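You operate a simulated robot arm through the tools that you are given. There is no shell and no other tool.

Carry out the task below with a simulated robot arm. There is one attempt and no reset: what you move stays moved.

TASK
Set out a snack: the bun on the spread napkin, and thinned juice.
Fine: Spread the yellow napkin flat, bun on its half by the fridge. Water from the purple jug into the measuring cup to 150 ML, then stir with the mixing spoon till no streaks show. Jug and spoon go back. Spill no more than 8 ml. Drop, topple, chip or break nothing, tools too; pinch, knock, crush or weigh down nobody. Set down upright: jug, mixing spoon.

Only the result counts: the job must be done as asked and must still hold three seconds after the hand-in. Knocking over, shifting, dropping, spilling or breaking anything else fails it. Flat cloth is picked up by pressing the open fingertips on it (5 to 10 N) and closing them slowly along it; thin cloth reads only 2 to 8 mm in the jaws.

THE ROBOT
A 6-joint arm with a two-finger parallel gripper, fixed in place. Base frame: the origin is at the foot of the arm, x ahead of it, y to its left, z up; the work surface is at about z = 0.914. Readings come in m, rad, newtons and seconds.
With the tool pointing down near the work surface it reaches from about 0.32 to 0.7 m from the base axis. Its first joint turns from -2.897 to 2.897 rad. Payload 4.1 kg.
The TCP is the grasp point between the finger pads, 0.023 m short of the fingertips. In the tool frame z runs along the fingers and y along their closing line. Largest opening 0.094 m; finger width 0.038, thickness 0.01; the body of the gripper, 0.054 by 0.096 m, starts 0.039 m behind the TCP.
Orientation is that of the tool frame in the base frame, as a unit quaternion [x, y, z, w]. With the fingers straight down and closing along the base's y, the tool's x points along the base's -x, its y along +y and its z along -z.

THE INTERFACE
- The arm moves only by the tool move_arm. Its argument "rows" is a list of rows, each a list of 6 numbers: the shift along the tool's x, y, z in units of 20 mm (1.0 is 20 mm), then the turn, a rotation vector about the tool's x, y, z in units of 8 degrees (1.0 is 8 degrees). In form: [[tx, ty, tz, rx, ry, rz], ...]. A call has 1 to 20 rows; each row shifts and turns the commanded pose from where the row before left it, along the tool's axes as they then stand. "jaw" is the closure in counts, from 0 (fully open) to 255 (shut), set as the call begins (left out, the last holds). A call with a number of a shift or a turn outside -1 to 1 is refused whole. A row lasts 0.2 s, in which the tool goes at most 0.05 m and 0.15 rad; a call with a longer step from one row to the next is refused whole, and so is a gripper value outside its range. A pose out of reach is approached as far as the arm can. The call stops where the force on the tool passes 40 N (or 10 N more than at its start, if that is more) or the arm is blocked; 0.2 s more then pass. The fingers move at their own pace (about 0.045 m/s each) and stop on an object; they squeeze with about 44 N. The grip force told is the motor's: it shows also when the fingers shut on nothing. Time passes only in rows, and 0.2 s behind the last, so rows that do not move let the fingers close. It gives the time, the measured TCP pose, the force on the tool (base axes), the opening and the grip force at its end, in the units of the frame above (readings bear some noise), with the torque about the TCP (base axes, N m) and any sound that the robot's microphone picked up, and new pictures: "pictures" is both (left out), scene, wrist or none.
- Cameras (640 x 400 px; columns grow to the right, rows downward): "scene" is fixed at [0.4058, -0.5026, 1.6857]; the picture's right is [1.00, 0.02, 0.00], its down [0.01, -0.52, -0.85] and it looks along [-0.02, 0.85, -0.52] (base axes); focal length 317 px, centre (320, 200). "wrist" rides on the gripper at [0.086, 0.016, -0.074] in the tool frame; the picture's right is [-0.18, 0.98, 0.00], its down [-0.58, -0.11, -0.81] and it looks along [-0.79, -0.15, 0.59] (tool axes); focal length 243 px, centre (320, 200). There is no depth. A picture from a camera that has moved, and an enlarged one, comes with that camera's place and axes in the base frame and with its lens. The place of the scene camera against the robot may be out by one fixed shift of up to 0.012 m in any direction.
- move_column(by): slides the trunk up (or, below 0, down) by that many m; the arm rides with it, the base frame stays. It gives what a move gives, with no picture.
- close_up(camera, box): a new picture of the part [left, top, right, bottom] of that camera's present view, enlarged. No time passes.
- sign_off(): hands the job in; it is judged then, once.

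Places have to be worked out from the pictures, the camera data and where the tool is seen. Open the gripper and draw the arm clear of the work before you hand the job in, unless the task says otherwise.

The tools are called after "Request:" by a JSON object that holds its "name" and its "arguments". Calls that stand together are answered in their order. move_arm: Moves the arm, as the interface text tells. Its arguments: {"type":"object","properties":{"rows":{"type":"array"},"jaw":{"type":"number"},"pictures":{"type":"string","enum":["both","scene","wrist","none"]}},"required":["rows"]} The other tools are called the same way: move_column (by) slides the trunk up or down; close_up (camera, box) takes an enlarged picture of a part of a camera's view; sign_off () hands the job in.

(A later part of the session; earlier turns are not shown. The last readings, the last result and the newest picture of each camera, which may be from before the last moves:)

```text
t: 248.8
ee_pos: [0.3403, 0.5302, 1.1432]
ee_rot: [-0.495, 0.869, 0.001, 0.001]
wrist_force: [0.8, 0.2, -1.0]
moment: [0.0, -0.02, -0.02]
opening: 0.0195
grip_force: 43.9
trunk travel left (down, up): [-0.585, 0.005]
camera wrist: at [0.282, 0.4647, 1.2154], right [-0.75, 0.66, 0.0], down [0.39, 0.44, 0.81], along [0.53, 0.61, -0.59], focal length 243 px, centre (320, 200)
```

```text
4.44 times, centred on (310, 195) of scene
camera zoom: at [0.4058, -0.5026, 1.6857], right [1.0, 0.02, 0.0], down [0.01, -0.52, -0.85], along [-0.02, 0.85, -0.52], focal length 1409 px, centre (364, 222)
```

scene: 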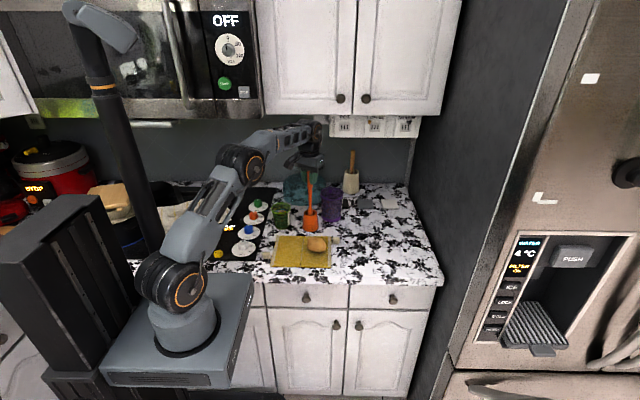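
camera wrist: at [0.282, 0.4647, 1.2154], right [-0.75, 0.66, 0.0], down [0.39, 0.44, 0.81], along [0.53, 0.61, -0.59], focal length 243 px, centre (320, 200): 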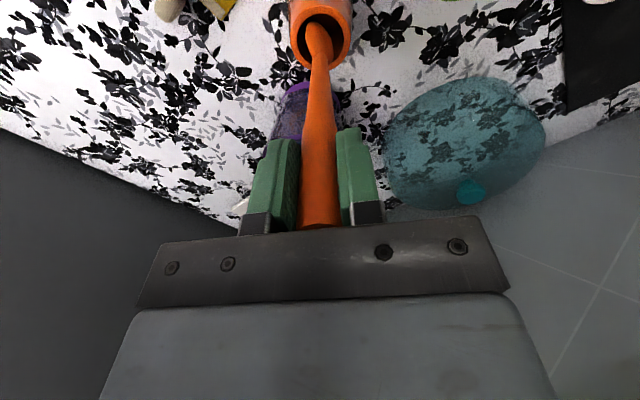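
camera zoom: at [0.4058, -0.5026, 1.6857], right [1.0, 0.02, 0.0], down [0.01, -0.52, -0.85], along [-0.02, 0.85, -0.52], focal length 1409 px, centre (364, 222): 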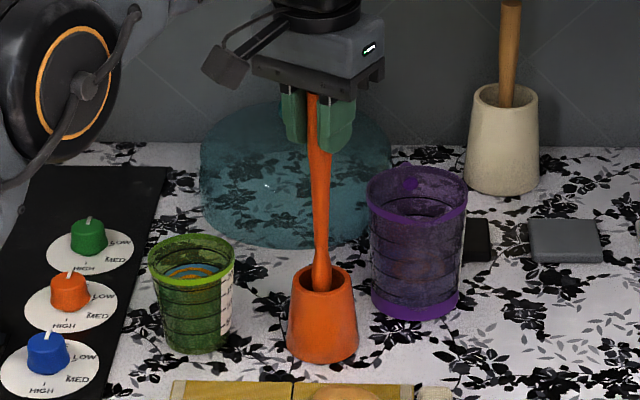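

The holder stays put and the lower part of the spoon appears. I lift another 5.5 cm.

Request:
{"name": "move_arm", "arguments": {"rows": [[0, 0, -0.5, 0, 0, 0], [0, 0, -0.5, 0, 0, 0], [0, 0, -0.5, 0, 0, 0], [0, 0, -0.5, 0, 0, 0], [0, 0, -0.5, 0, 0, 0], [0, 0, -0.3, 0, 0, 0], [0, 0, 0, 0, 0, 0]]}}

Request:
{"name": "close_up", "arguments": {"camera": "scene", "box": [270, 150, 350, 240]}}

Request:
{"name": "close_up", "arguments": {"camera": "wrist", "box": [250, 0, 390, 130]}}

```text
t: 250.4
ee_pos: [0.34, 0.5299, 1.1978]
ee_rot: [-0.496, 0.868, -0.001, 0.001]
wrist_force: [-0.4, -0.1, 1.0]
moment: [0.0, 0.02, 0.0]
opening: 0.0197
grip_force: 44.2
trunk travel left (down, up): [-0.585, 0.005]
camera wrist: at [0.2821, 0.4637, 1.2716], right [-0.75, 0.66, 0.0], down [0.39, 0.44, 0.81], along [0.53, 0.61, -0.59], focal length 243 px, centre (320, 200)
```

scene: 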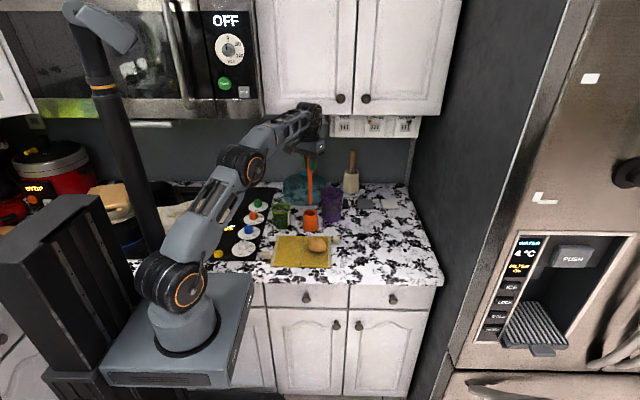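
wrist: 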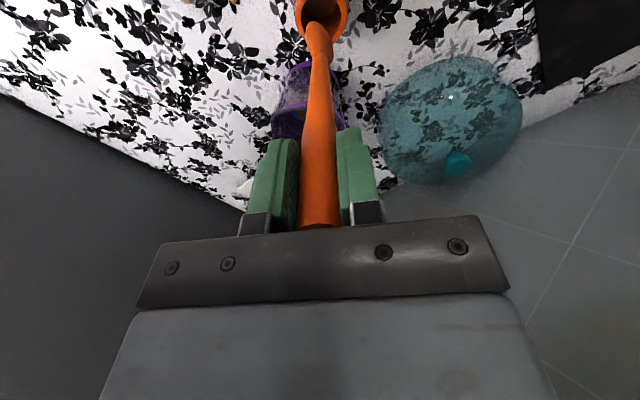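

```text
4.44 times, centred on (310, 195) of scene
camera zoom: at [0.4058, -0.5026, 1.6857], right [1.0, 0.02, 0.0], down [0.01, -0.52, -0.85], along [-0.02, 0.85, -0.52], focal length 1409 px, centre (364, 222)
```

zoom: 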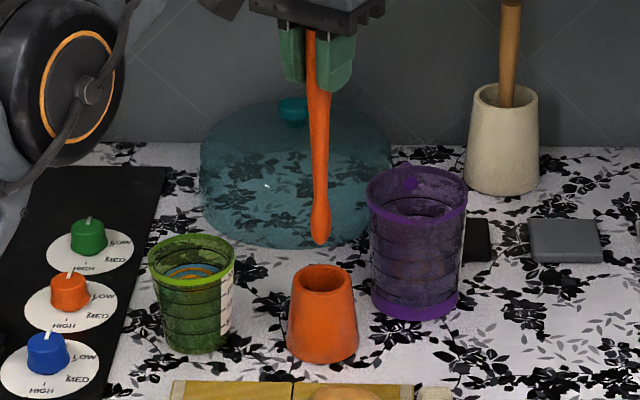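

```text
3.08 times, centred on (320, 65) of wrist
camera zoom: at [0.2821, 0.4637, 1.2716], right [-0.75, 0.66, 0.0], down [0.39, 0.44, 0.81], along [0.53, 0.61, -0.59], focal length 746 px, centre (320, 615)
```

zoom: 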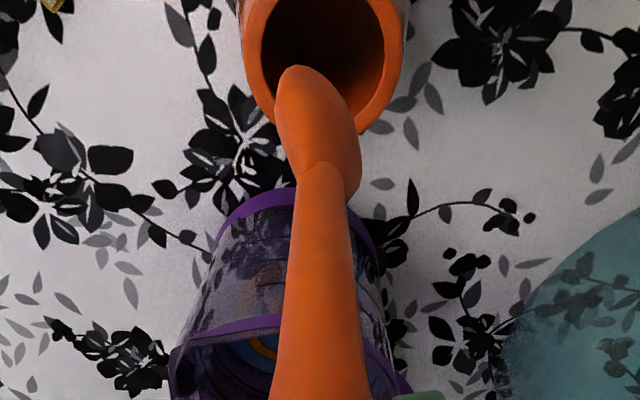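

The spoon is free; its tip is about 16 cm below the TCP and slightly toward the robot. I carry it over the cup.

Request:
{"name": "move_arm", "arguments": {"rows": [[0.249, 0.667, 0, 0, 0, 0], [0.249, 0.667, 0, 0, 0, 0], [0.249, 0.667, 0, 0, 0, 0], [0.249, 0.667, 0, 0, 0, 0], [0.249, 0.667, 0, 0, 0, 0], [0.249, 0.667, 0, 0, 0, 0], [0.249, 0.667, 0, 0, 0, 0], [0.249, 0.667, 0, 0, 0, 0], [0, 0, 0, 0, 0, 0]]}}

Request:
{"name": "close_up", "arguments": {"camera": "wrist", "box": [250, 0, 390, 130]}}

Request:
{"name": "close_up", "arguments": {"camera": "scene", "box": [250, 170, 330, 240]}}

```text
t: 252.4
ee_pos: [0.2274, 0.5492, 1.1997]
ee_rot: [-0.496, 0.868, 0.0, 0.001]
wrist_force: [-0.5, 0.2, 0.3]
moment: [0.03, 0.03, -0.01]
opening: 0.0193
grip_force: 44.2
trunk travel left (down, up): [-0.585, 0.005]
camera wrist: at [0.1692, 0.4838, 1.2723], right [-0.75, 0.66, 0.0], down [0.39, 0.44, 0.81], along [0.53, 0.61, -0.59], focal length 243 px, centre (320, 200)
```

scene: 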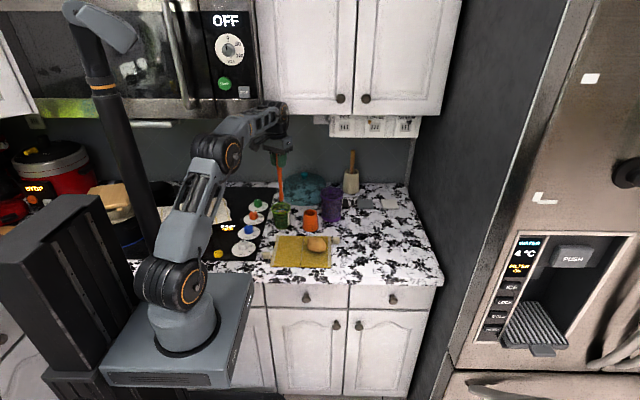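
wrist: 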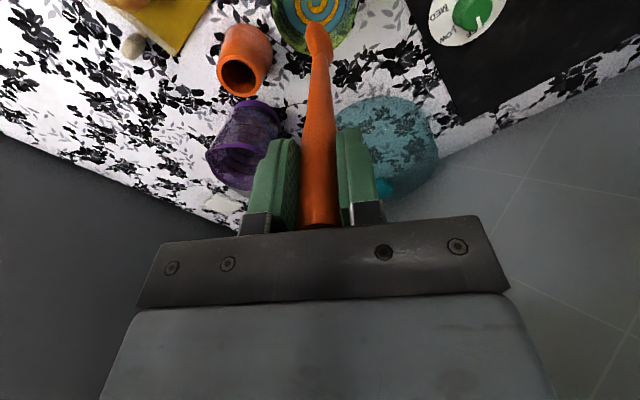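

```text
3.08 times, centred on (320, 65) of wrist
camera zoom: at [0.1692, 0.4838, 1.2723], right [-0.75, 0.66, 0.0], down [0.39, 0.44, 0.81], along [0.53, 0.61, -0.59], focal length 746 px, centre (320, 615)
```

zoom: 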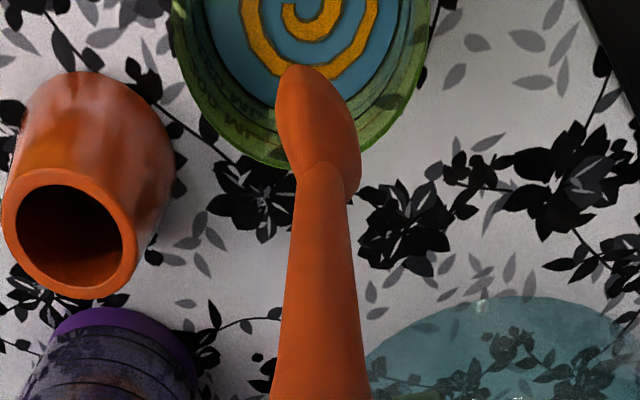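

```text
5.71 times, centred on (290, 205) of scene
camera zoom: at [0.4058, -0.5026, 1.6857], right [1.0, 0.02, 0.0], down [0.01, -0.52, -0.85], along [-0.02, 0.85, -0.52], focal length 1811 px, centre (491, 171)
```

zoom: 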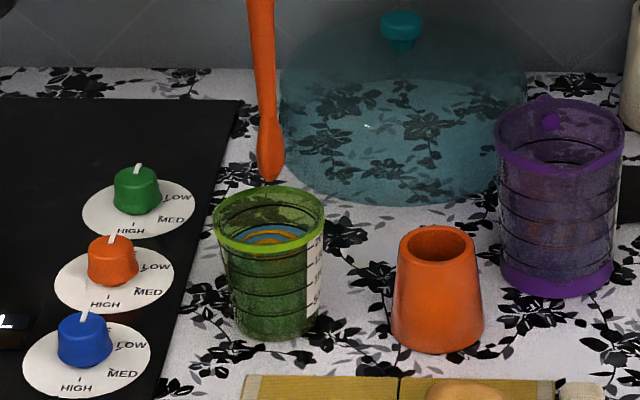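

The tip is centred over the cup. I lower the spoon in, to just above the bottom.

Request:
{"name": "move_arm", "arguments": {"rows": [[0, 0, 0.6, 0, 0, 0], [0, 0, 0.6, 0, 0, 0], [0, 0, 0.6, 0, 0, 0], [0, 0, 0.6, 0, 0, 0], [0, 0, 0.6, 0, 0, 0], [0, 0, 0.6, 0, 0, 0], [0, 0, 0.6, 0, 0, 0], [0, 0, 0.5, 0, 0, 0], [0, 0, 0.4, 0, 0, 0], [0, 0, 0, 0, 0, 0]]}}

Request:
{"name": "close_up", "arguments": {"camera": "wrist", "box": [230, 0, 430, 160]}}

Request:
{"name": "close_up", "arguments": {"camera": "scene", "box": [255, 180, 325, 240]}}

```text
t: 254.7
ee_pos: [0.2282, 0.5491, 1.0977]
ee_rot: [-0.495, 0.869, 0.0, 0.001]
wrist_force: [-0.2, -0.7, 0.2]
moment: [-0.03, 0.01, 0.02]
opening: 0.0196
grip_force: 43.7
trunk travel left (down, up): [-0.585, 0.005]
camera wrist: at [0.1693, 0.4848, 1.1702], right [-0.75, 0.66, 0.0], down [0.39, 0.44, 0.81], along [0.53, 0.61, -0.59], focal length 243 px, centre (320, 200)
```

scene: 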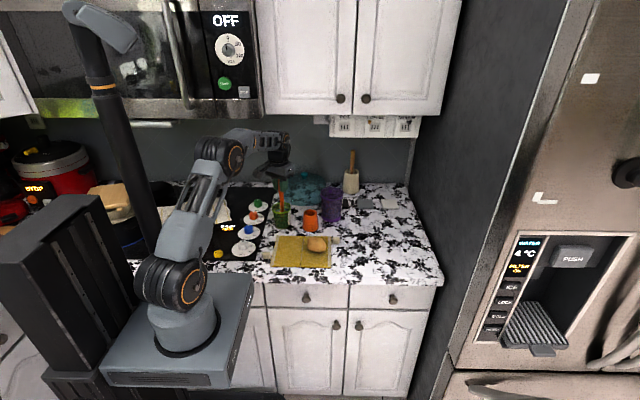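
wrist: 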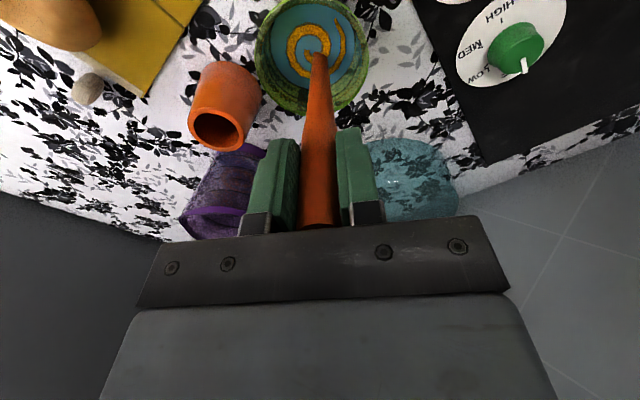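

```text
2.50 times, centred on (330, 80) of wrist
camera zoom: at [0.1693, 0.4848, 1.1702], right [-0.75, 0.66, 0.0], down [0.39, 0.44, 0.81], along [0.53, 0.61, -0.59], focal length 606 px, centre (295, 500)
```

zoom: 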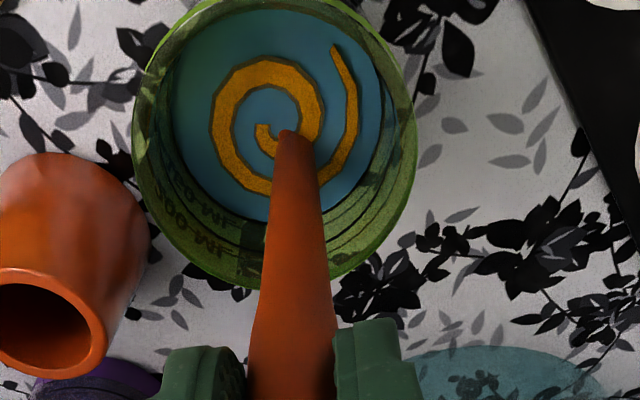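

```text
6.67 times, centred on (290, 210) of scene
camera zoom: at [0.4058, -0.5026, 1.6857], right [1.0, 0.02, 0.0], down [0.01, -0.52, -0.85], along [-0.02, 0.85, -0.52], focal length 2113 px, centre (520, 133)
```

zoom: 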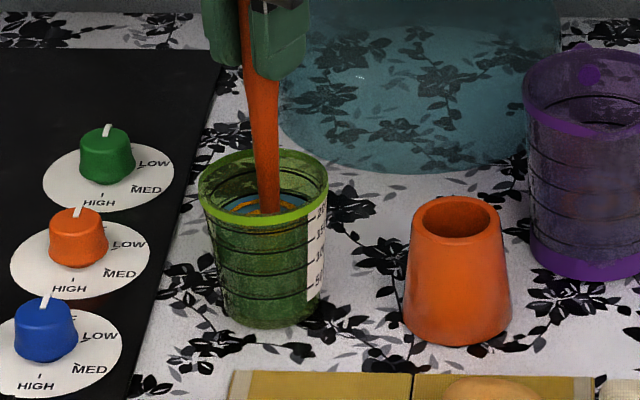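

The spoon is in the drink. I begin stirring in small circles of about 11 mm radius.

Request:
{"name": "move_arm", "arguments": {"rows": [[0.55, 0, 0, 0, 0, 0], [-0.105, 0.323, 0, 0, 0, 0], [-0.275, 0.2, 0, 0, 0, 0], [-0.34, 0, 0, 0, 0, 0], [-0.275, -0.2, 0, 0, 0, 0], [-0.105, -0.323, 0, 0, 0, 0], [0.105, -0.323, 0, 0, 0, 0], [0.275, -0.2, 0, 0, 0, 0], [0.34, 0, 0, 0, 0, 0], [0.275, 0.2, 0, 0, 0, 0], [0.105, 0.323, 0, 0, 0, 0], [-0.105, 0.323, 0, 0, 0, 0], [-0.275, 0.2, 0, 0, 0, 0], [-0.34, 0, 0, 0, 0, 0], [-0.275, -0.2, 0, 0, 0, 0], [-0.105, -0.323, 0, 0, 0, 0], [0.105, -0.323, 0, 0, 0, 0], [0.275, -0.2, 0, 0, 0, 0], [0.34, 0, 0, 0, 0, 0], [0.275, 0.2, 0, 0, 0, 0]], "pictures": "wrist"}}

Request:
{"name": "close_up", "arguments": {"camera": "wrist", "box": [230, 0, 430, 160]}}

```text
t: 258.9
ee_pos: [0.2283, 0.5392, 1.0967]
ee_rot: [-0.495, 0.869, 0.002, 0.001]
wrist_force: [0.5, 1.5, 0.5]
moment: [0.11, 0.01, 0.01]
opening: 0.0196
grip_force: 43.8
trunk travel left (down, up): [-0.585, 0.005]
camera wrist: at [0.1702, 0.4743, 1.1709], right [-0.75, 0.66, 0.0], down [0.39, 0.44, 0.81], along [0.53, 0.61, -0.59], focal length 243 px, centre (320, 200)
```

wrist: 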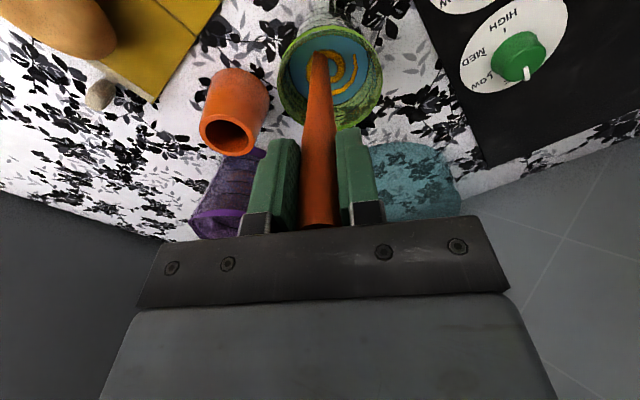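

```text
2.50 times, centred on (330, 80) of wrist
camera zoom: at [0.1702, 0.4743, 1.1709], right [-0.75, 0.66, 0.0], down [0.39, 0.44, 0.81], along [0.53, 0.61, -0.59], focal length 606 px, centre (295, 500)
```

zoom: 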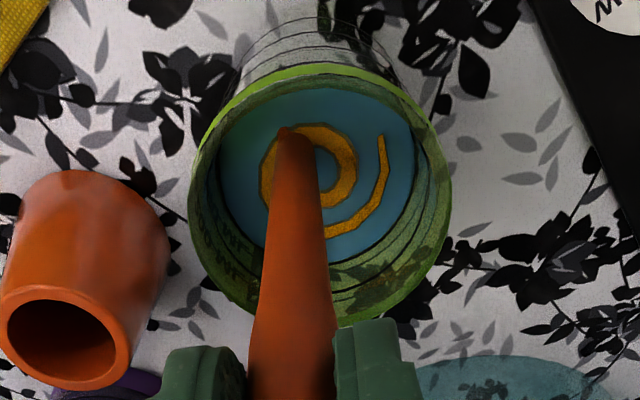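

I check from the scene whether the cup has stayed in place during stirring.

Request:
{"name": "close_up", "arguments": {"camera": "scene", "box": [255, 180, 325, 240]}}

```text
6.67 times, centred on (290, 210) of scene
camera zoom: at [0.4058, -0.5026, 1.6857], right [1.0, 0.02, 0.0], down [0.01, -0.52, -0.85], along [-0.02, 0.85, -0.52], focal length 2113 px, centre (520, 133)
```

zoom: 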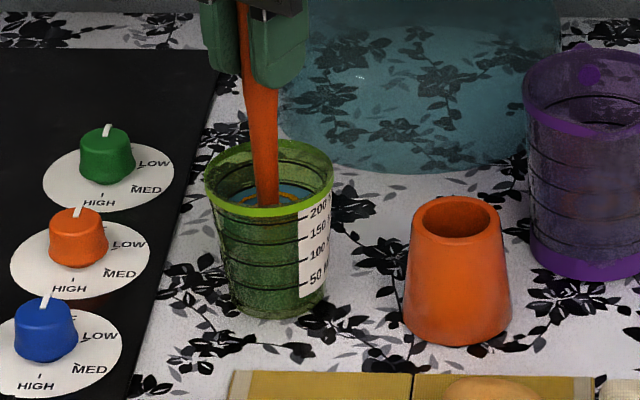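

The stirring pushed the cup about 1 cm and it leans slightly against the spoon. I stop circling and re-centre the spoon in the cup to relieve the contact.

Request:
{"name": "move_arm", "arguments": {"rows": [[-0.2, 0.04, 0, 0, 0, 0], [-0.2, 0.04, 0, 0, 0, 0], [-0.2, 0.04, 0, 0, 0, 0], [-0.2, 0.04, 0, 0, 0, 0], [0, 0, 0, 0, 0, 0]], "pictures": "wrist"}}

Request:
{"name": "close_up", "arguments": {"camera": "scene", "box": [255, 180, 325, 240]}}

Request:
{"name": "close_up", "arguments": {"camera": "wrist", "box": [230, 0, 430, 160]}}

```text
t: 260.1
ee_pos: [0.2343, 0.5547, 1.0957]
ee_rot: [-0.496, 0.868, 0.0, 0.002]
wrist_force: [-0.1, -0.6, 0.8]
moment: [-0.06, -0.01, 0.02]
opening: 0.0192
grip_force: 44.3
trunk travel left (down, up): [-0.585, 0.005]
camera wrist: at [0.1758, 0.4894, 1.1698], right [-0.75, 0.66, 0.0], down [0.39, 0.44, 0.81], along [0.53, 0.61, -0.59], focal length 243 px, centre (320, 200)
```

wrist: 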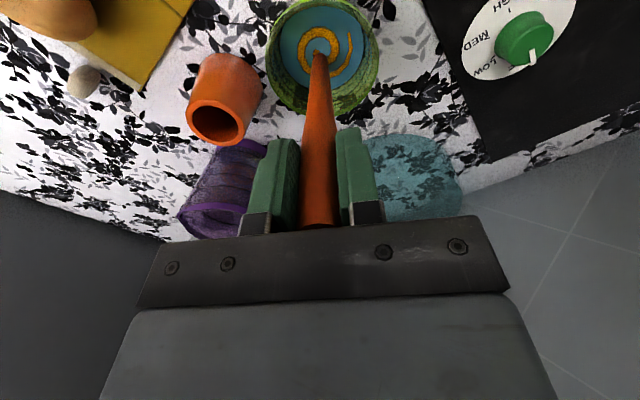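

```text
6.67 times, centred on (290, 210) of scene
camera zoom: at [0.4058, -0.5026, 1.6857], right [1.0, 0.02, 0.0], down [0.01, -0.52, -0.85], along [-0.02, 0.85, -0.52], focal length 2113 px, centre (520, 133)
```

zoom: 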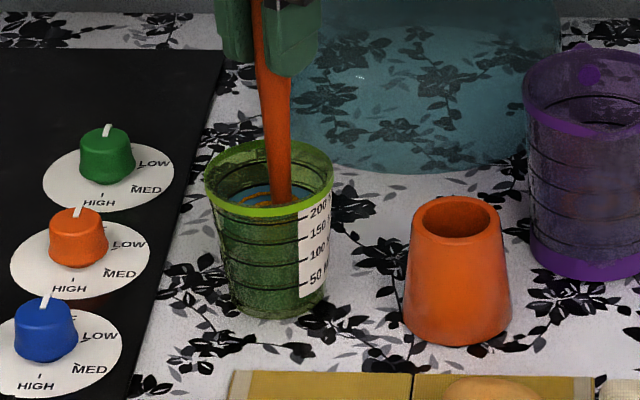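

```text
2.50 times, centred on (330, 80) of wrist
camera zoom: at [0.1758, 0.4894, 1.1698], right [-0.75, 0.66, 0.0], down [0.39, 0.44, 0.81], along [0.53, 0.61, -0.59], focal length 606 px, centre (295, 500)
```

zoom: 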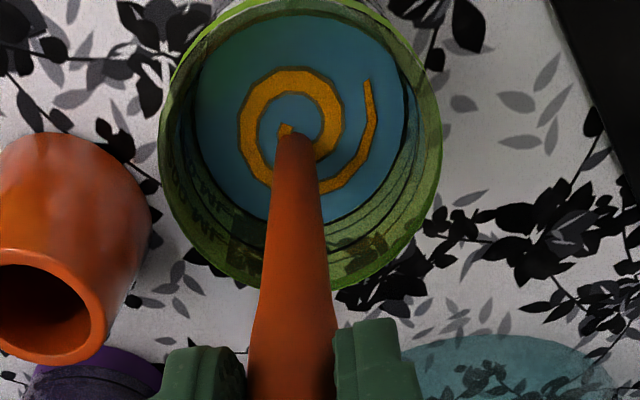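

The streak pattern is thinning. I re-centre on the cup, raise the spoon 8 mm where the cup is wider, and stir in smaller circles of 7 mm.

Request:
{"name": "move_arm", "arguments": {"rows": [[-0.04, 0.37, -0.4, 0, 0, 0], [0.35, 0, 0, 0, 0, 0], [-0.103, 0.247, 0, 0, 0, 0], [-0.247, 0.103, 0, 0, 0, 0], [-0.247, -0.103, 0, 0, 0, 0], [-0.103, -0.247, 0, 0, 0, 0], [0.103, -0.247, 0, 0, 0, 0], [0.247, -0.103, 0, 0, 0, 0], [0.247, 0.103, 0, 0, 0, 0], [0.103, 0.247, 0, 0, 0, 0], [-0.103, 0.247, 0, 0, 0, 0], [-0.247, 0.103, 0, 0, 0, 0], [-0.247, -0.103, 0, 0, 0, 0], [-0.103, -0.247, 0, 0, 0, 0], [0.103, -0.247, 0, 0, 0, 0], [0.247, -0.103, 0, 0, 0, 0], [0.247, 0.103, 0, 0, 0, 0], [0.103, 0.247, 0, 0, 0, 0], [-0.35, 0, 0, 0, 0, 0], [0, 0, 0, 0, 0, 0]], "pictures": "wrist"}}

Request:
{"name": "close_up", "arguments": {"camera": "scene", "box": [255, 180, 325, 240]}}

Request:
{"name": "close_up", "arguments": {"camera": "wrist", "box": [230, 0, 430, 160]}}

```text
t: 264.2
ee_pos: [0.2275, 0.5585, 1.105]
ee_rot: [-0.496, 0.868, 0.001, 0.001]
wrist_force: [-0.1, -0.3, 0.1]
moment: [0.03, -0.01, 0.0]
opening: 0.0193
grip_force: 44.3
trunk travel left (down, up): [-0.585, 0.005]
camera wrist: at [0.17, 0.4937, 1.1787], right [-0.75, 0.66, 0.0], down [0.39, 0.44, 0.81], along [0.53, 0.61, -0.59], focal length 243 px, centre (320, 200)
```

wrist: 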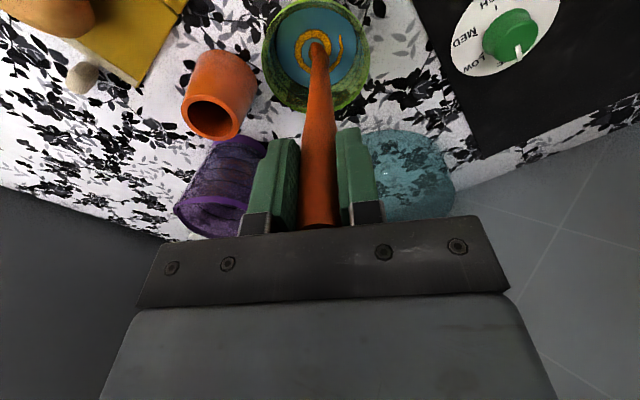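

```text
6.67 times, centred on (290, 210) of scene
camera zoom: at [0.4058, -0.5026, 1.6857], right [1.0, 0.02, 0.0], down [0.01, -0.52, -0.85], along [-0.02, 0.85, -0.52], focal length 2113 px, centre (520, 133)
```

zoom: 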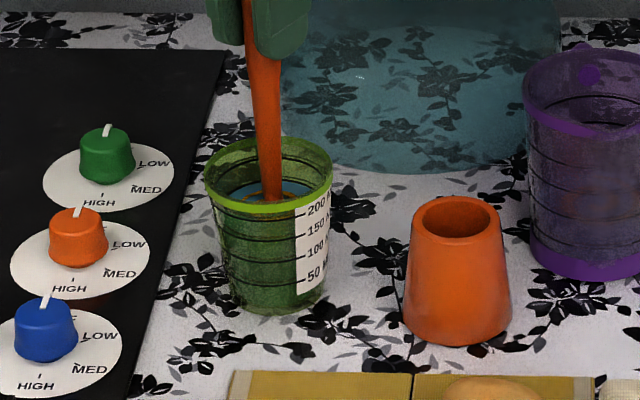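

```text
2.50 times, centred on (330, 80) of wrist
camera zoom: at [0.17, 0.4937, 1.1787], right [-0.75, 0.66, 0.0], down [0.39, 0.44, 0.81], along [0.53, 0.61, -0.59], focal length 606 px, centre (295, 500)
```

zoom: 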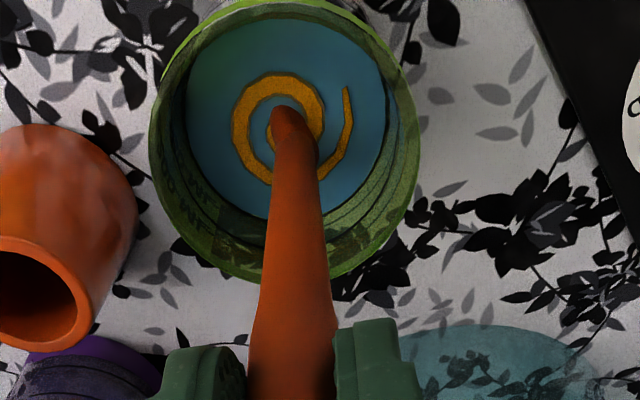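

The swirl is shrinking steadily; the cup only turned a little. I continue with 5.5 mm circles, three more turns.

Request:
{"name": "move_arm", "arguments": {"rows": [[0.275, 0, 0, 0, 0, 0], [-0.1375, 0.238, 0, 0, 0, 0], [-0.275, 0, 0, 0, 0, 0], [-0.1375, -0.238, 0, 0, 0, 0], [0.1375, -0.238, 0, 0, 0, 0], [0.275, 0, 0, 0, 0, 0], [0.1375, 0.238, 0, 0, 0, 0], [-0.1375, 0.238, 0, 0, 0, 0], [-0.275, 0, 0, 0, 0, 0], [-0.1375, -0.238, 0, 0, 0, 0], [0.1375, -0.238, 0, 0, 0, 0], [0.275, 0, 0, 0, 0, 0], [0.1375, 0.238, 0, 0, 0, 0], [-0.1375, 0.238, 0, 0, 0, 0], [-0.275, 0, 0, 0, 0, 0], [-0.1375, -0.238, 0, 0, 0, 0], [0.1375, -0.238, 0, 0, 0, 0], [0.275, 0, 0, 0, 0, 0], [0.1375, 0.238, 0, 0, 0, 0], [-0.275, 0, 0, 0, 0, 0]], "pictures": "none"}}

Request:
{"name": "close_up", "arguments": {"camera": "scene", "box": [255, 180, 325, 240]}}

Request:
{"name": "close_up", "arguments": {"camera": "wrist", "box": [230, 0, 430, 160]}}

```text
t: 268.4
ee_pos: [0.2283, 0.5585, 1.1049]
ee_rot: [-0.495, 0.869, 0.0, 0.0]
wrist_force: [0.0, 0.1, -1.3]
moment: [0.0, 0.05, -0.01]
opening: 0.0196
grip_force: 44.3
trunk travel left (down, up): [-0.585, 0.005]
```

```text
6.67 times, centred on (290, 210) of scene
camera zoom: at [0.4058, -0.5026, 1.6857], right [1.0, 0.02, 0.0], down [0.01, -0.52, -0.85], along [-0.02, 0.85, -0.52], focal length 2113 px, centre (520, 133)
```

zoom: 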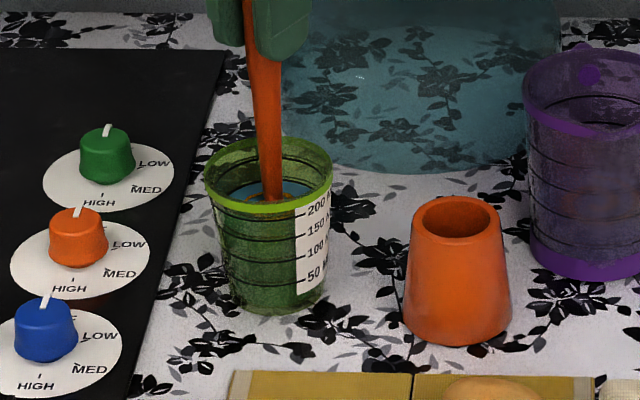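

```text
2.50 times, centred on (330, 80) of wrist
camera zoom: at [0.1703, 0.4933, 1.1781], right [-0.75, 0.66, 0.0], down [0.39, 0.44, 0.81], along [0.53, 0.61, -0.59], focal length 606 px, centre (295, 500)
```

zoom: 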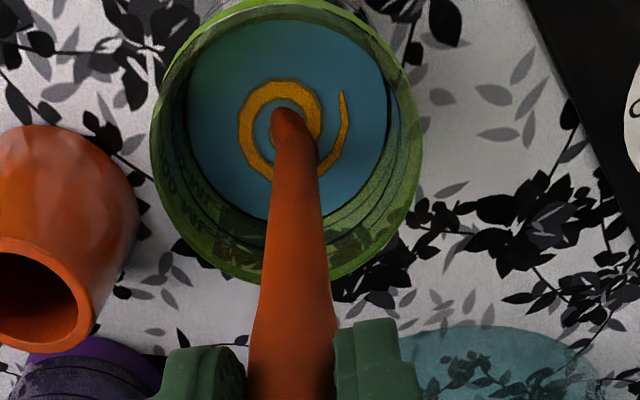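

No further cup movement at this radius and the swirl keeps thinning. I keep stirring.

Request:
{"name": "move_arm", "arguments": {"rows": [[0.3, 0, 0, 0, 0, 0], [-0.15, 0.26, 0, 0, 0, 0], [-0.3, 0, 0, 0, 0, 0], [-0.15, -0.26, 0, 0, 0, 0], [0.15, -0.26, 0, 0, 0, 0], [0.3, 0, 0, 0, 0, 0], [0.15, 0.26, 0, 0, 0, 0], [-0.15, 0.26, 0, 0, 0, 0], [-0.3, 0, 0, 0, 0, 0], [-0.15, -0.26, 0, 0, 0, 0], [0.15, -0.26, 0, 0, 0, 0], [0.3, 0, 0, 0, 0, 0], [0.15, 0.26, 0, 0, 0, 0], [-0.15, 0.26, 0, 0, 0, 0], [-0.3, 0, 0, 0, 0, 0], [-0.15, -0.26, 0, 0, 0, 0], [0.15, -0.26, 0, 0, 0, 0], [0.3, 0, 0, 0, 0, 0], [0.15, 0.26, 0, 0, 0, 0], [-0.3, 0, 0, 0, 0, 0]], "pictures": "none"}}

Request:
{"name": "move_arm", "arguments": {"rows": [[0.3, 0, 0, 0, 0, 0], [-0.15, 0.26, 0, 0, 0, 0], [-0.3, 0, 0, 0, 0, 0], [-0.15, -0.26, 0, 0, 0, 0], [0.15, -0.26, 0, 0, 0, 0], [0.3, 0, 0, 0, 0, 0], [0.15, 0.26, 0, 0, 0, 0], [-0.15, 0.26, 0, 0, 0, 0], [-0.3, 0, 0, 0, 0, 0], [-0.15, -0.26, 0, 0, 0, 0], [0.15, -0.26, 0, 0, 0, 0], [0.3, 0, 0, 0, 0, 0], [0.15, 0.26, 0, 0, 0, 0], [-0.15, 0.26, 0, 0, 0, 0], [-0.3, 0, 0, 0, 0, 0], [-0.15, -0.26, 0, 0, 0, 0], [0.15, -0.26, 0, 0, 0, 0], [0.3, 0, 0, 0, 0, 0], [0.15, 0.26, 0, 0, 0, 0], [-0.3, 0, 0, 0, 0, 0]], "pictures": "none"}}

Request:
{"name": "close_up", "arguments": {"camera": "scene", "box": [255, 180, 325, 240]}}

Request:
{"name": "close_up", "arguments": {"camera": "wrist", "box": [230, 0, 430, 160]}}

```text
t: 272.6
ee_pos: [0.2283, 0.5591, 1.1047]
ee_rot: [-0.495, 0.869, 0.0, 0.001]
wrist_force: [0.2, -0.1, -0.6]
moment: [0.01, -0.02, -0.01]
opening: 0.0194
grip_force: 43.9
trunk travel left (down, up): [-0.585, 0.005]
```

```text
t: 276.9
ee_pos: [0.2285, 0.5591, 1.1046]
ee_rot: [-0.495, 0.869, 0.001, 0.0]
wrist_force: [-0.5, -0.6, -0.1]
moment: [-0.01, 0.02, 0.01]
opening: 0.0193
grip_force: 44.4
trunk travel left (down, up): [-0.585, 0.005]
```

```text
6.67 times, centred on (290, 210) of scene
camera zoom: at [0.4058, -0.5026, 1.6857], right [1.0, 0.02, 0.0], down [0.01, -0.52, -0.85], along [-0.02, 0.85, -0.52], focal length 2113 px, centre (520, 133)
```

zoom: 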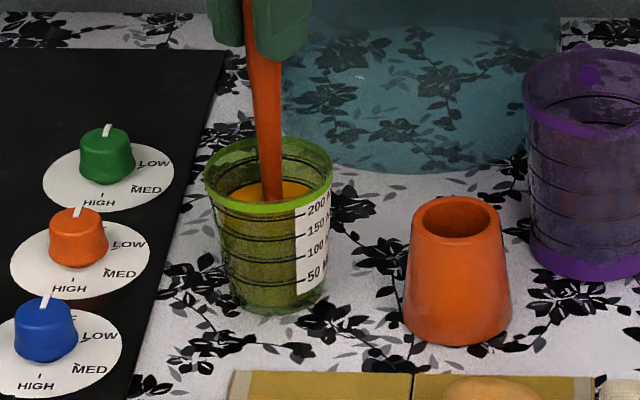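

```text
2.50 times, centred on (330, 80) of wrist
camera zoom: at [0.1702, 0.4939, 1.1777], right [-0.75, 0.66, 0.0], down [0.39, 0.44, 0.81], along [0.53, 0.61, -0.59], focal length 606 px, centre (295, 500)
```

zoom: 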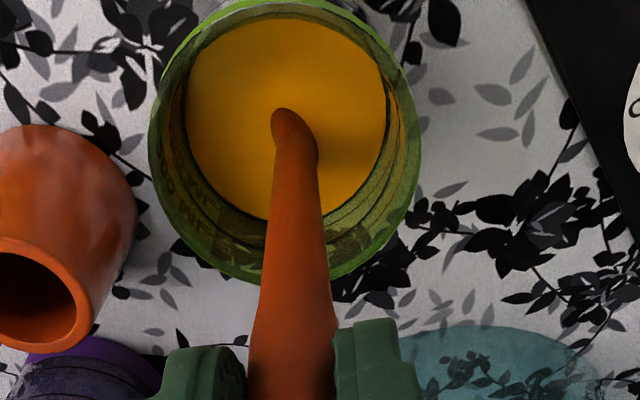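

The drink is now uniform, with no streaks. I lift the spoon straight out of the cup.

Request:
{"name": "move_arm", "arguments": {"rows": [[0, 0, -0.4, 0, 0, 0], [0, 0, -0.5, 0, 0, 0], [0, 0, -0.5, 0, 0, 0], [0, 0, -0.5, 0, 0, 0], [0, 0, -0.5, 0, 0, 0], [0, 0, -0.5, 0, 0, 0], [0, 0, -0.5, 0, 0, 0], [0, 0, -0.5, 0, 0, 0], [0, 0, -0.5, 0, 0, 0], [0, 0, -0.4, 0, 0, 0], [0, 0, 0, 0, 0, 0], [0, 0, 0, 0, 0, 0], [0, 0, 0, 0, 0, 0]]}}

Request:
{"name": "close_up", "arguments": {"camera": "wrist", "box": [250, 0, 390, 130]}}

Request:
{"name": "close_up", "arguments": {"camera": "scene", "box": [250, 160, 350, 240]}}

```text
t: 279.6
ee_pos: [0.2281, 0.5551, 1.2027]
ee_rot: [-0.495, 0.869, 0.003, 0.003]
wrist_force: [-0.5, 0.1, -0.9]
moment: [-0.01, 0.03, 0.0]
opening: 0.0196
grip_force: 44.6
trunk travel left (down, up): [-0.585, 0.005]
camera wrist: at [0.1701, 0.4891, 1.2761], right [-0.75, 0.66, 0.0], down [0.39, 0.44, 0.81], along [0.53, 0.61, -0.59], focal length 243 px, centre (320, 200)
```

scene: 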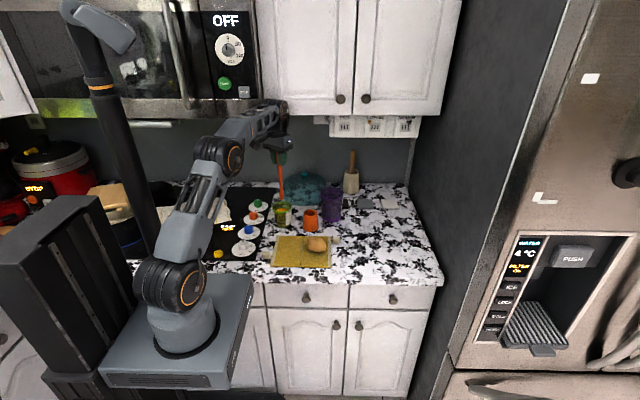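
wrist: 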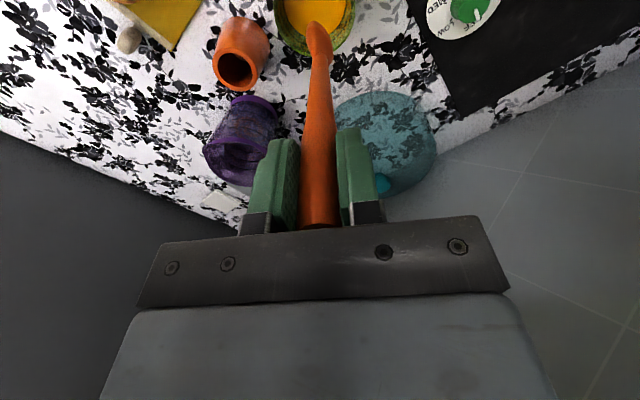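

```text
3.08 times, centred on (320, 65) of wrist
camera zoom: at [0.1701, 0.4891, 1.2761], right [-0.75, 0.66, 0.0], down [0.39, 0.44, 0.81], along [0.53, 0.61, -0.59], focal length 746 px, centre (320, 615)
```

zoom: 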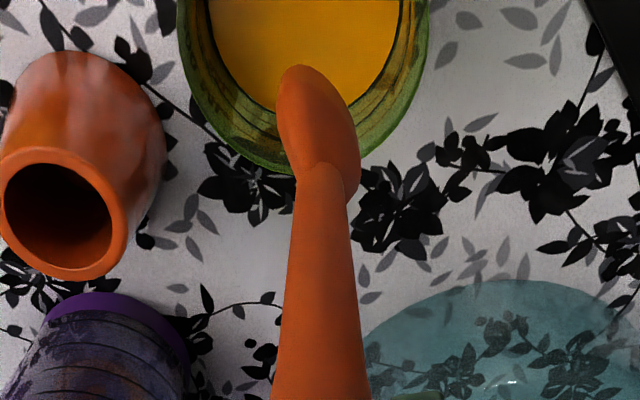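

```text
5.00 times, centred on (300, 200) of scene
camera zoom: at [0.4058, -0.5026, 1.6857], right [1.0, 0.02, 0.0], down [0.01, -0.52, -0.85], along [-0.02, 0.85, -0.52], focal length 1585 px, centre (420, 200)
```

zoom: 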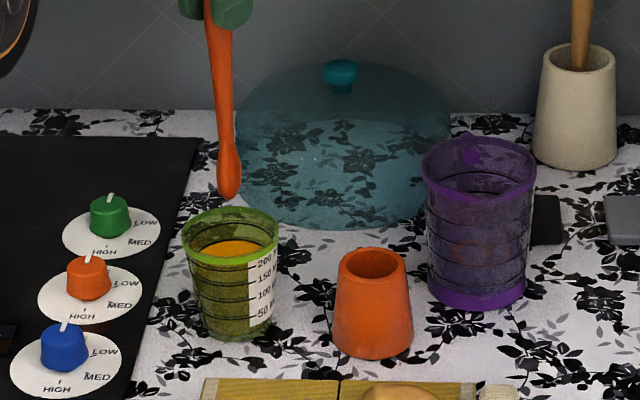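

The spoon is clean out and the grip unchanged. I carry it back over its holder (hole centre ≈[0.339, 0.530]).

Request:
{"name": "move_arm", "arguments": {"rows": [[-0.2, -0.685, 0, 0, 0, 0], [-0.2, -0.685, 0, 0, 0, 0], [-0.2, -0.685, 0, 0, 0, 0], [-0.2, -0.685, 0, 0, 0, 0], [-0.2, -0.685, 0, 0, 0, 0], [-0.2, -0.685, 0, 0, 0, 0], [-0.2, -0.685, 0, 0, 0, 0], [-0.2, -0.5, 0, 0, 0, 0], [0, 0, 0, 0, 0, 0]]}}

Request:
{"name": "close_up", "arguments": {"camera": "wrist", "box": [250, 0, 390, 130]}}

Request:
{"name": "close_up", "arguments": {"camera": "scene", "box": [280, 170, 340, 240]}}

```text
t: 281.6
ee_pos: [0.3338, 0.5326, 1.2015]
ee_rot: [-0.495, 0.869, 0.0, 0.001]
wrist_force: [0.0, 0.0, 0.2]
moment: [0.01, -0.02, 0.0]
opening: 0.0194
grip_force: 43.7
trunk travel left (down, up): [-0.585, 0.005]
camera wrist: at [0.2764, 0.467, 1.274], right [-0.75, 0.66, 0.0], down [0.39, 0.44, 0.81], along [0.53, 0.61, -0.59], focal length 243 px, centre (320, 200)
```

scene: 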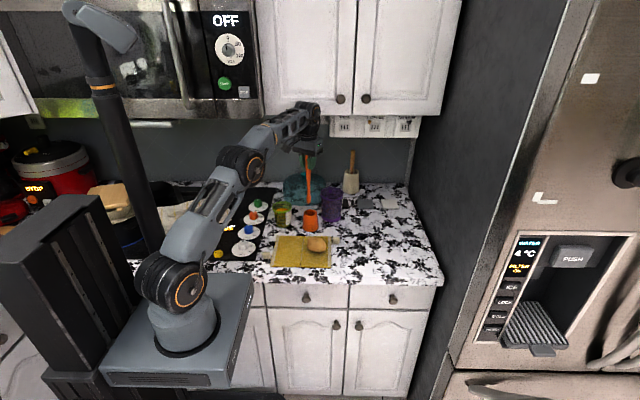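
wrist: 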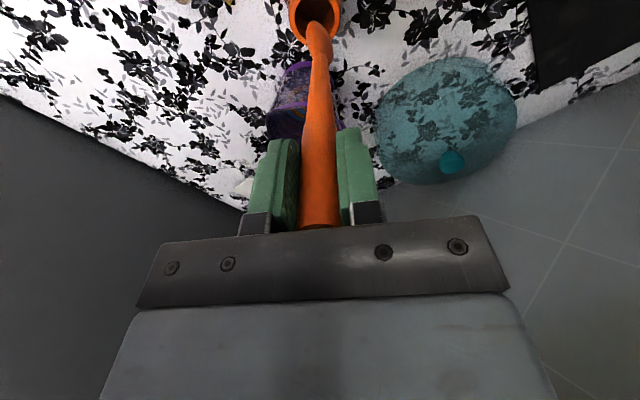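

```text
3.08 times, centred on (320, 65) of wrist
camera zoom: at [0.2764, 0.467, 1.274], right [-0.75, 0.66, 0.0], down [0.39, 0.44, 0.81], along [0.53, 0.61, -0.59], focal length 746 px, centre (320, 615)
```

zoom: 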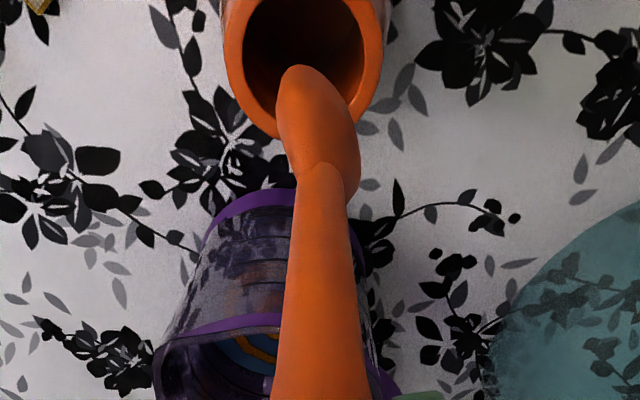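

```text
5.71 times, centred on (310, 205) of scene
camera zoom: at [0.4058, -0.5026, 1.6857], right [1.0, 0.02, 0.0], down [0.01, -0.52, -0.85], along [-0.02, 0.85, -0.52], focal length 1811 px, centre (377, 171)
```

zoom: 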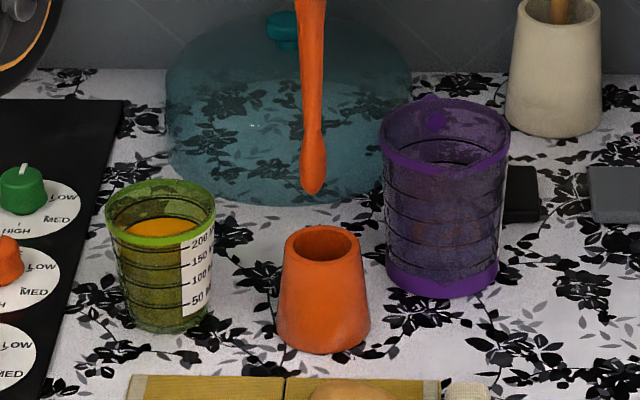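

Tip is about 9 mm off the hole centre; I correct and lower the spoon partway into the holder.

Request:
{"name": "move_arm", "arguments": {"rows": [[-0.34, -0.19, 0, 0, 0, 0], [0, 0, 0, 0, 0, 0], [0, 0, 0.5, 0, 0, 0], [0, 0, 0.5, 0, 0, 0], [0, 0, 0.5, 0, 0, 0], [0, 0, 0.5, 0, 0, 0], [0, 0, 0.5, 0, 0, 0], [0, 0, 0, 0, 0, 0]]}}

Request:
{"name": "close_up", "arguments": {"camera": "wrist", "box": [250, 0, 390, 130]}}

Request:
{"name": "close_up", "arguments": {"camera": "scene", "box": [280, 170, 340, 240]}}

```text
t: 283.4
ee_pos: [0.3423, 0.5353, 1.1553]
ee_rot: [-0.495, 0.869, 0.003, 0.006]
wrist_force: [1.2, 0.6, 30.7]
moment: [0.55, -0.08, -0.03]
opening: 0.0195
grip_force: 44.1
trunk travel left (down, up): [-0.585, 0.005]
camera wrist: at [0.283, 0.4694, 1.2285], right [-0.75, 0.66, 0.0], down [0.39, 0.44, 0.81], along [0.54, 0.61, -0.58], focal length 243 px, centre (320, 200)
```

scene: 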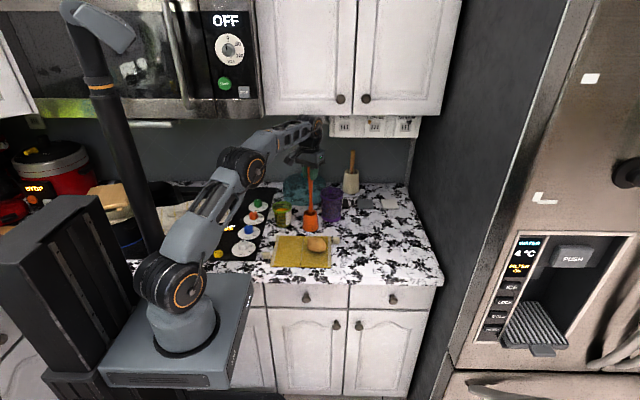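
wrist: 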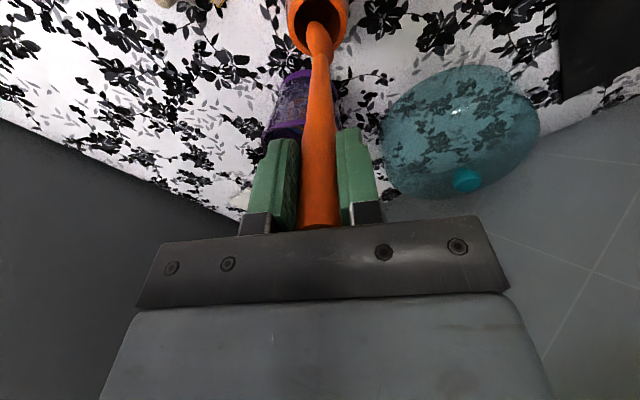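

```text
3.08 times, centred on (320, 65) of wrist
camera zoom: at [0.283, 0.4694, 1.2285], right [-0.75, 0.66, 0.0], down [0.39, 0.44, 0.81], along [0.54, 0.61, -0.58], focal length 746 px, centre (320, 615)
```

zoom: 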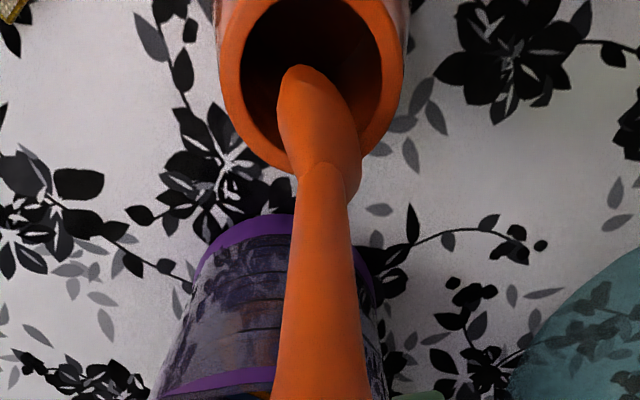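

```text
5.71 times, centred on (310, 205) of scene
camera zoom: at [0.4058, -0.5026, 1.6857], right [1.0, 0.02, 0.0], down [0.01, -0.52, -0.85], along [-0.02, 0.85, -0.52], focal length 1811 px, centre (377, 171)
```

zoom: 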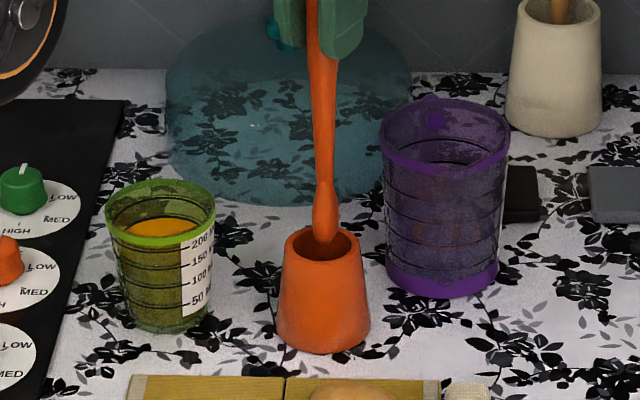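

The force jumped to 31 N: the spoon's head is resting on the holder's far rim. I raise at once and look.

Request:
{"name": "move_arm", "arguments": {"rows": [[0, 0, -0.5, 0, 0, 0], [0, 0, -0.5, 0, 0, 0], [0, 0, 0, 0, 0, 0]]}}

Request:
{"name": "close_up", "arguments": {"camera": "wrist", "box": [250, 0, 390, 130]}}

Request:
{"name": "close_up", "arguments": {"camera": "scene", "box": [280, 170, 340, 240]}}

```text
t: 284.2
ee_pos: [0.342, 0.5367, 1.1698]
ee_rot: [-0.495, 0.869, 0.0, 0.001]
wrist_force: [0.0, -0.5, -0.1]
moment: [0.0, -0.02, 0.03]
opening: 0.0193
grip_force: 43.9
trunk travel left (down, up): [-0.585, 0.005]
camera wrist: at [0.2844, 0.4709, 1.2438], right [-0.75, 0.66, 0.0], down [0.39, 0.44, 0.81], along [0.53, 0.61, -0.59], focal length 243 px, centre (320, 200)
```

scene: 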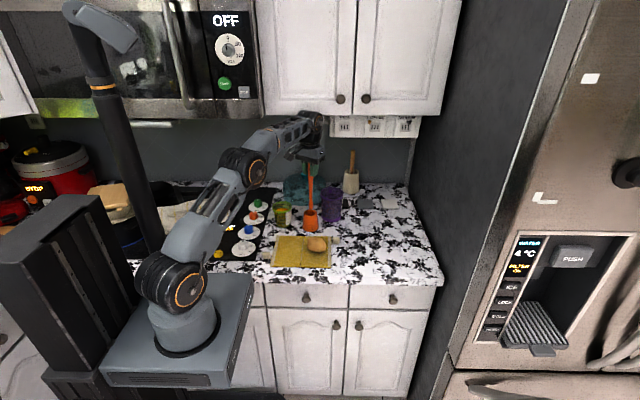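
wrist: 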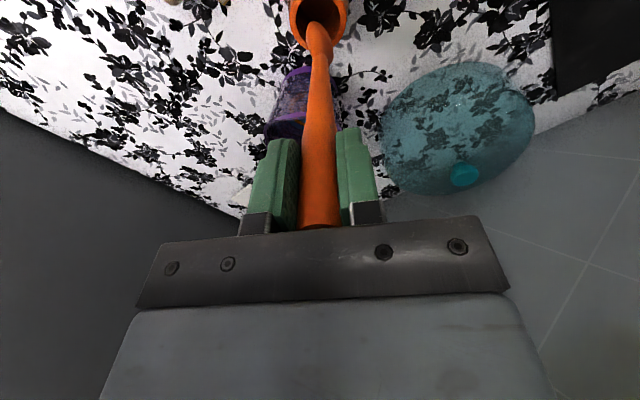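

```text
3.08 times, centred on (320, 65) of wrist
camera zoom: at [0.2844, 0.4709, 1.2438], right [-0.75, 0.66, 0.0], down [0.39, 0.44, 0.81], along [0.53, 0.61, -0.59], focal length 746 px, centre (320, 615)
```

zoom: 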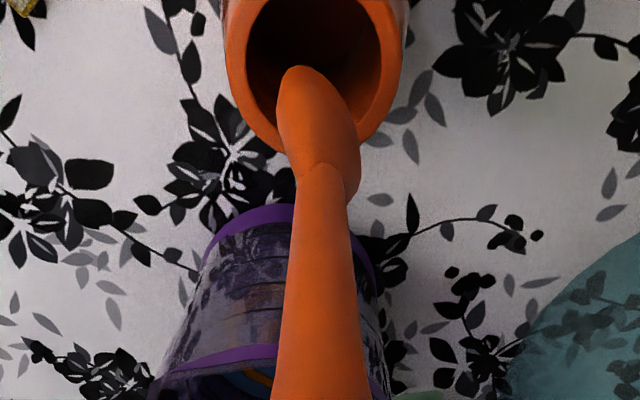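

```text
5.71 times, centred on (310, 205) of scene
camera zoom: at [0.4058, -0.5026, 1.6857], right [1.0, 0.02, 0.0], down [0.01, -0.52, -0.85], along [-0.02, 0.85, -0.52], focal length 1811 px, centre (377, 171)
```

zoom: 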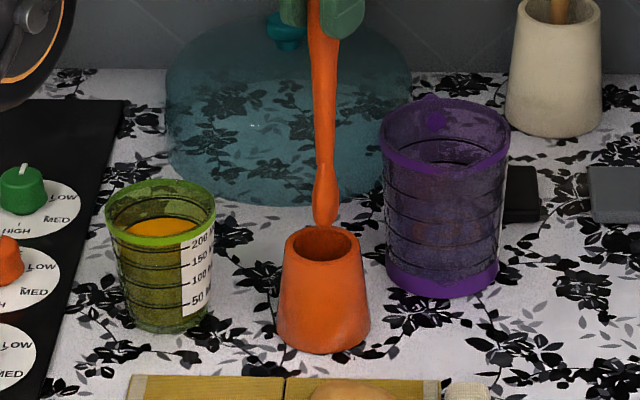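

Nothing moved. The spoon came out along TCP [0.3403, 0.5302], so I return to exactly that line and lower again in small steps.

Request:
{"name": "move_arm", "arguments": {"rows": [[0.32, -0.09, 0, 0, 0, 0], [0, 0, 0, 0, 0, 0], [0, 0, 0.35, 0, 0, 0], [0, 0, 0, 0, 0, 0]], "pictures": "wrist"}}

Request:
{"name": "close_up", "arguments": {"camera": "wrist", "box": [250, 0, 390, 130]}}

```text
t: 285.2
ee_pos: [0.3395, 0.5297, 1.1642]
ee_rot: [-0.496, 0.868, 0.0, 0.001]
wrist_force: [-0.5, -0.6, -0.6]
moment: [-0.02, -0.01, 0.02]
opening: 0.0194
grip_force: 44.6
trunk travel left (down, up): [-0.585, 0.005]
camera wrist: at [0.2821, 0.465, 1.2377], right [-0.75, 0.66, 0.0], down [0.39, 0.44, 0.81], along [0.53, 0.61, -0.59], focal length 243 px, centre (320, 200)
```

wrist: 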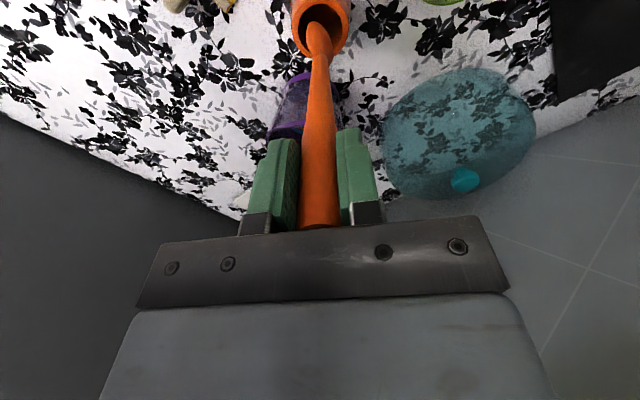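

```text
3.08 times, centred on (320, 65) of wrist
camera zoom: at [0.2821, 0.465, 1.2377], right [-0.75, 0.66, 0.0], down [0.39, 0.44, 0.81], along [0.53, 0.61, -0.59], focal length 746 px, centre (320, 615)
```

zoom: 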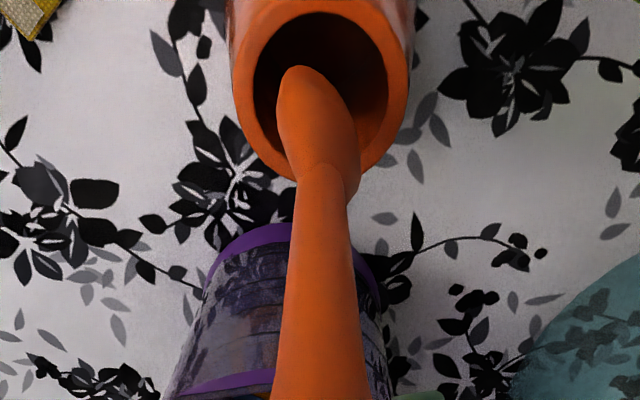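

The head now projects inside the hole. I lower in 4 mm steps, checking the force each time.

Request:
{"name": "move_arm", "arguments": {"rows": [[-0.06, -0.02, 0.2, 0, 0, 0], [0, 0, 0, 0, 0, 0]], "pictures": "none"}}

Request:
{"name": "move_arm", "arguments": {"rows": [[0, 0, 0.2, 0, 0, 0], [0, 0, 0, 0, 0, 0]], "pictures": "none"}}

Request:
{"name": "move_arm", "arguments": {"rows": [[0, 0, 0.2, 0, 0, 0], [0, 0, 0, 0, 0, 0]], "pictures": "none"}}

```text
t: 285.9
ee_pos: [0.3412, 0.5307, 1.1609]
ee_rot: [-0.495, 0.869, 0.001, 0.001]
wrist_force: [1.1, -0.1, 0.3]
moment: [-0.01, 0.04, 0.02]
opening: 0.0194
grip_force: 43.9
trunk travel left (down, up): [-0.585, 0.005]
```

```text
t: 286.4
ee_pos: [0.3398, 0.5312, 1.155]
ee_rot: [-0.495, 0.869, 0.001, 0.001]
wrist_force: [-0.1, -0.4, -0.3]
moment: [-0.01, -0.01, 0.04]
opening: 0.0193
grip_force: 44.4
trunk travel left (down, up): [-0.585, 0.005]
```

```text
t: 287.1
ee_pos: [0.34, 0.5306, 1.152]
ee_rot: [-0.495, 0.869, 0.0, 0.001]
wrist_force: [0.0, -0.4, -0.9]
moment: [0.05, 0.01, -0.01]
opening: 0.0192
grip_force: 44.1
trunk travel left (down, up): [-0.585, 0.005]
```

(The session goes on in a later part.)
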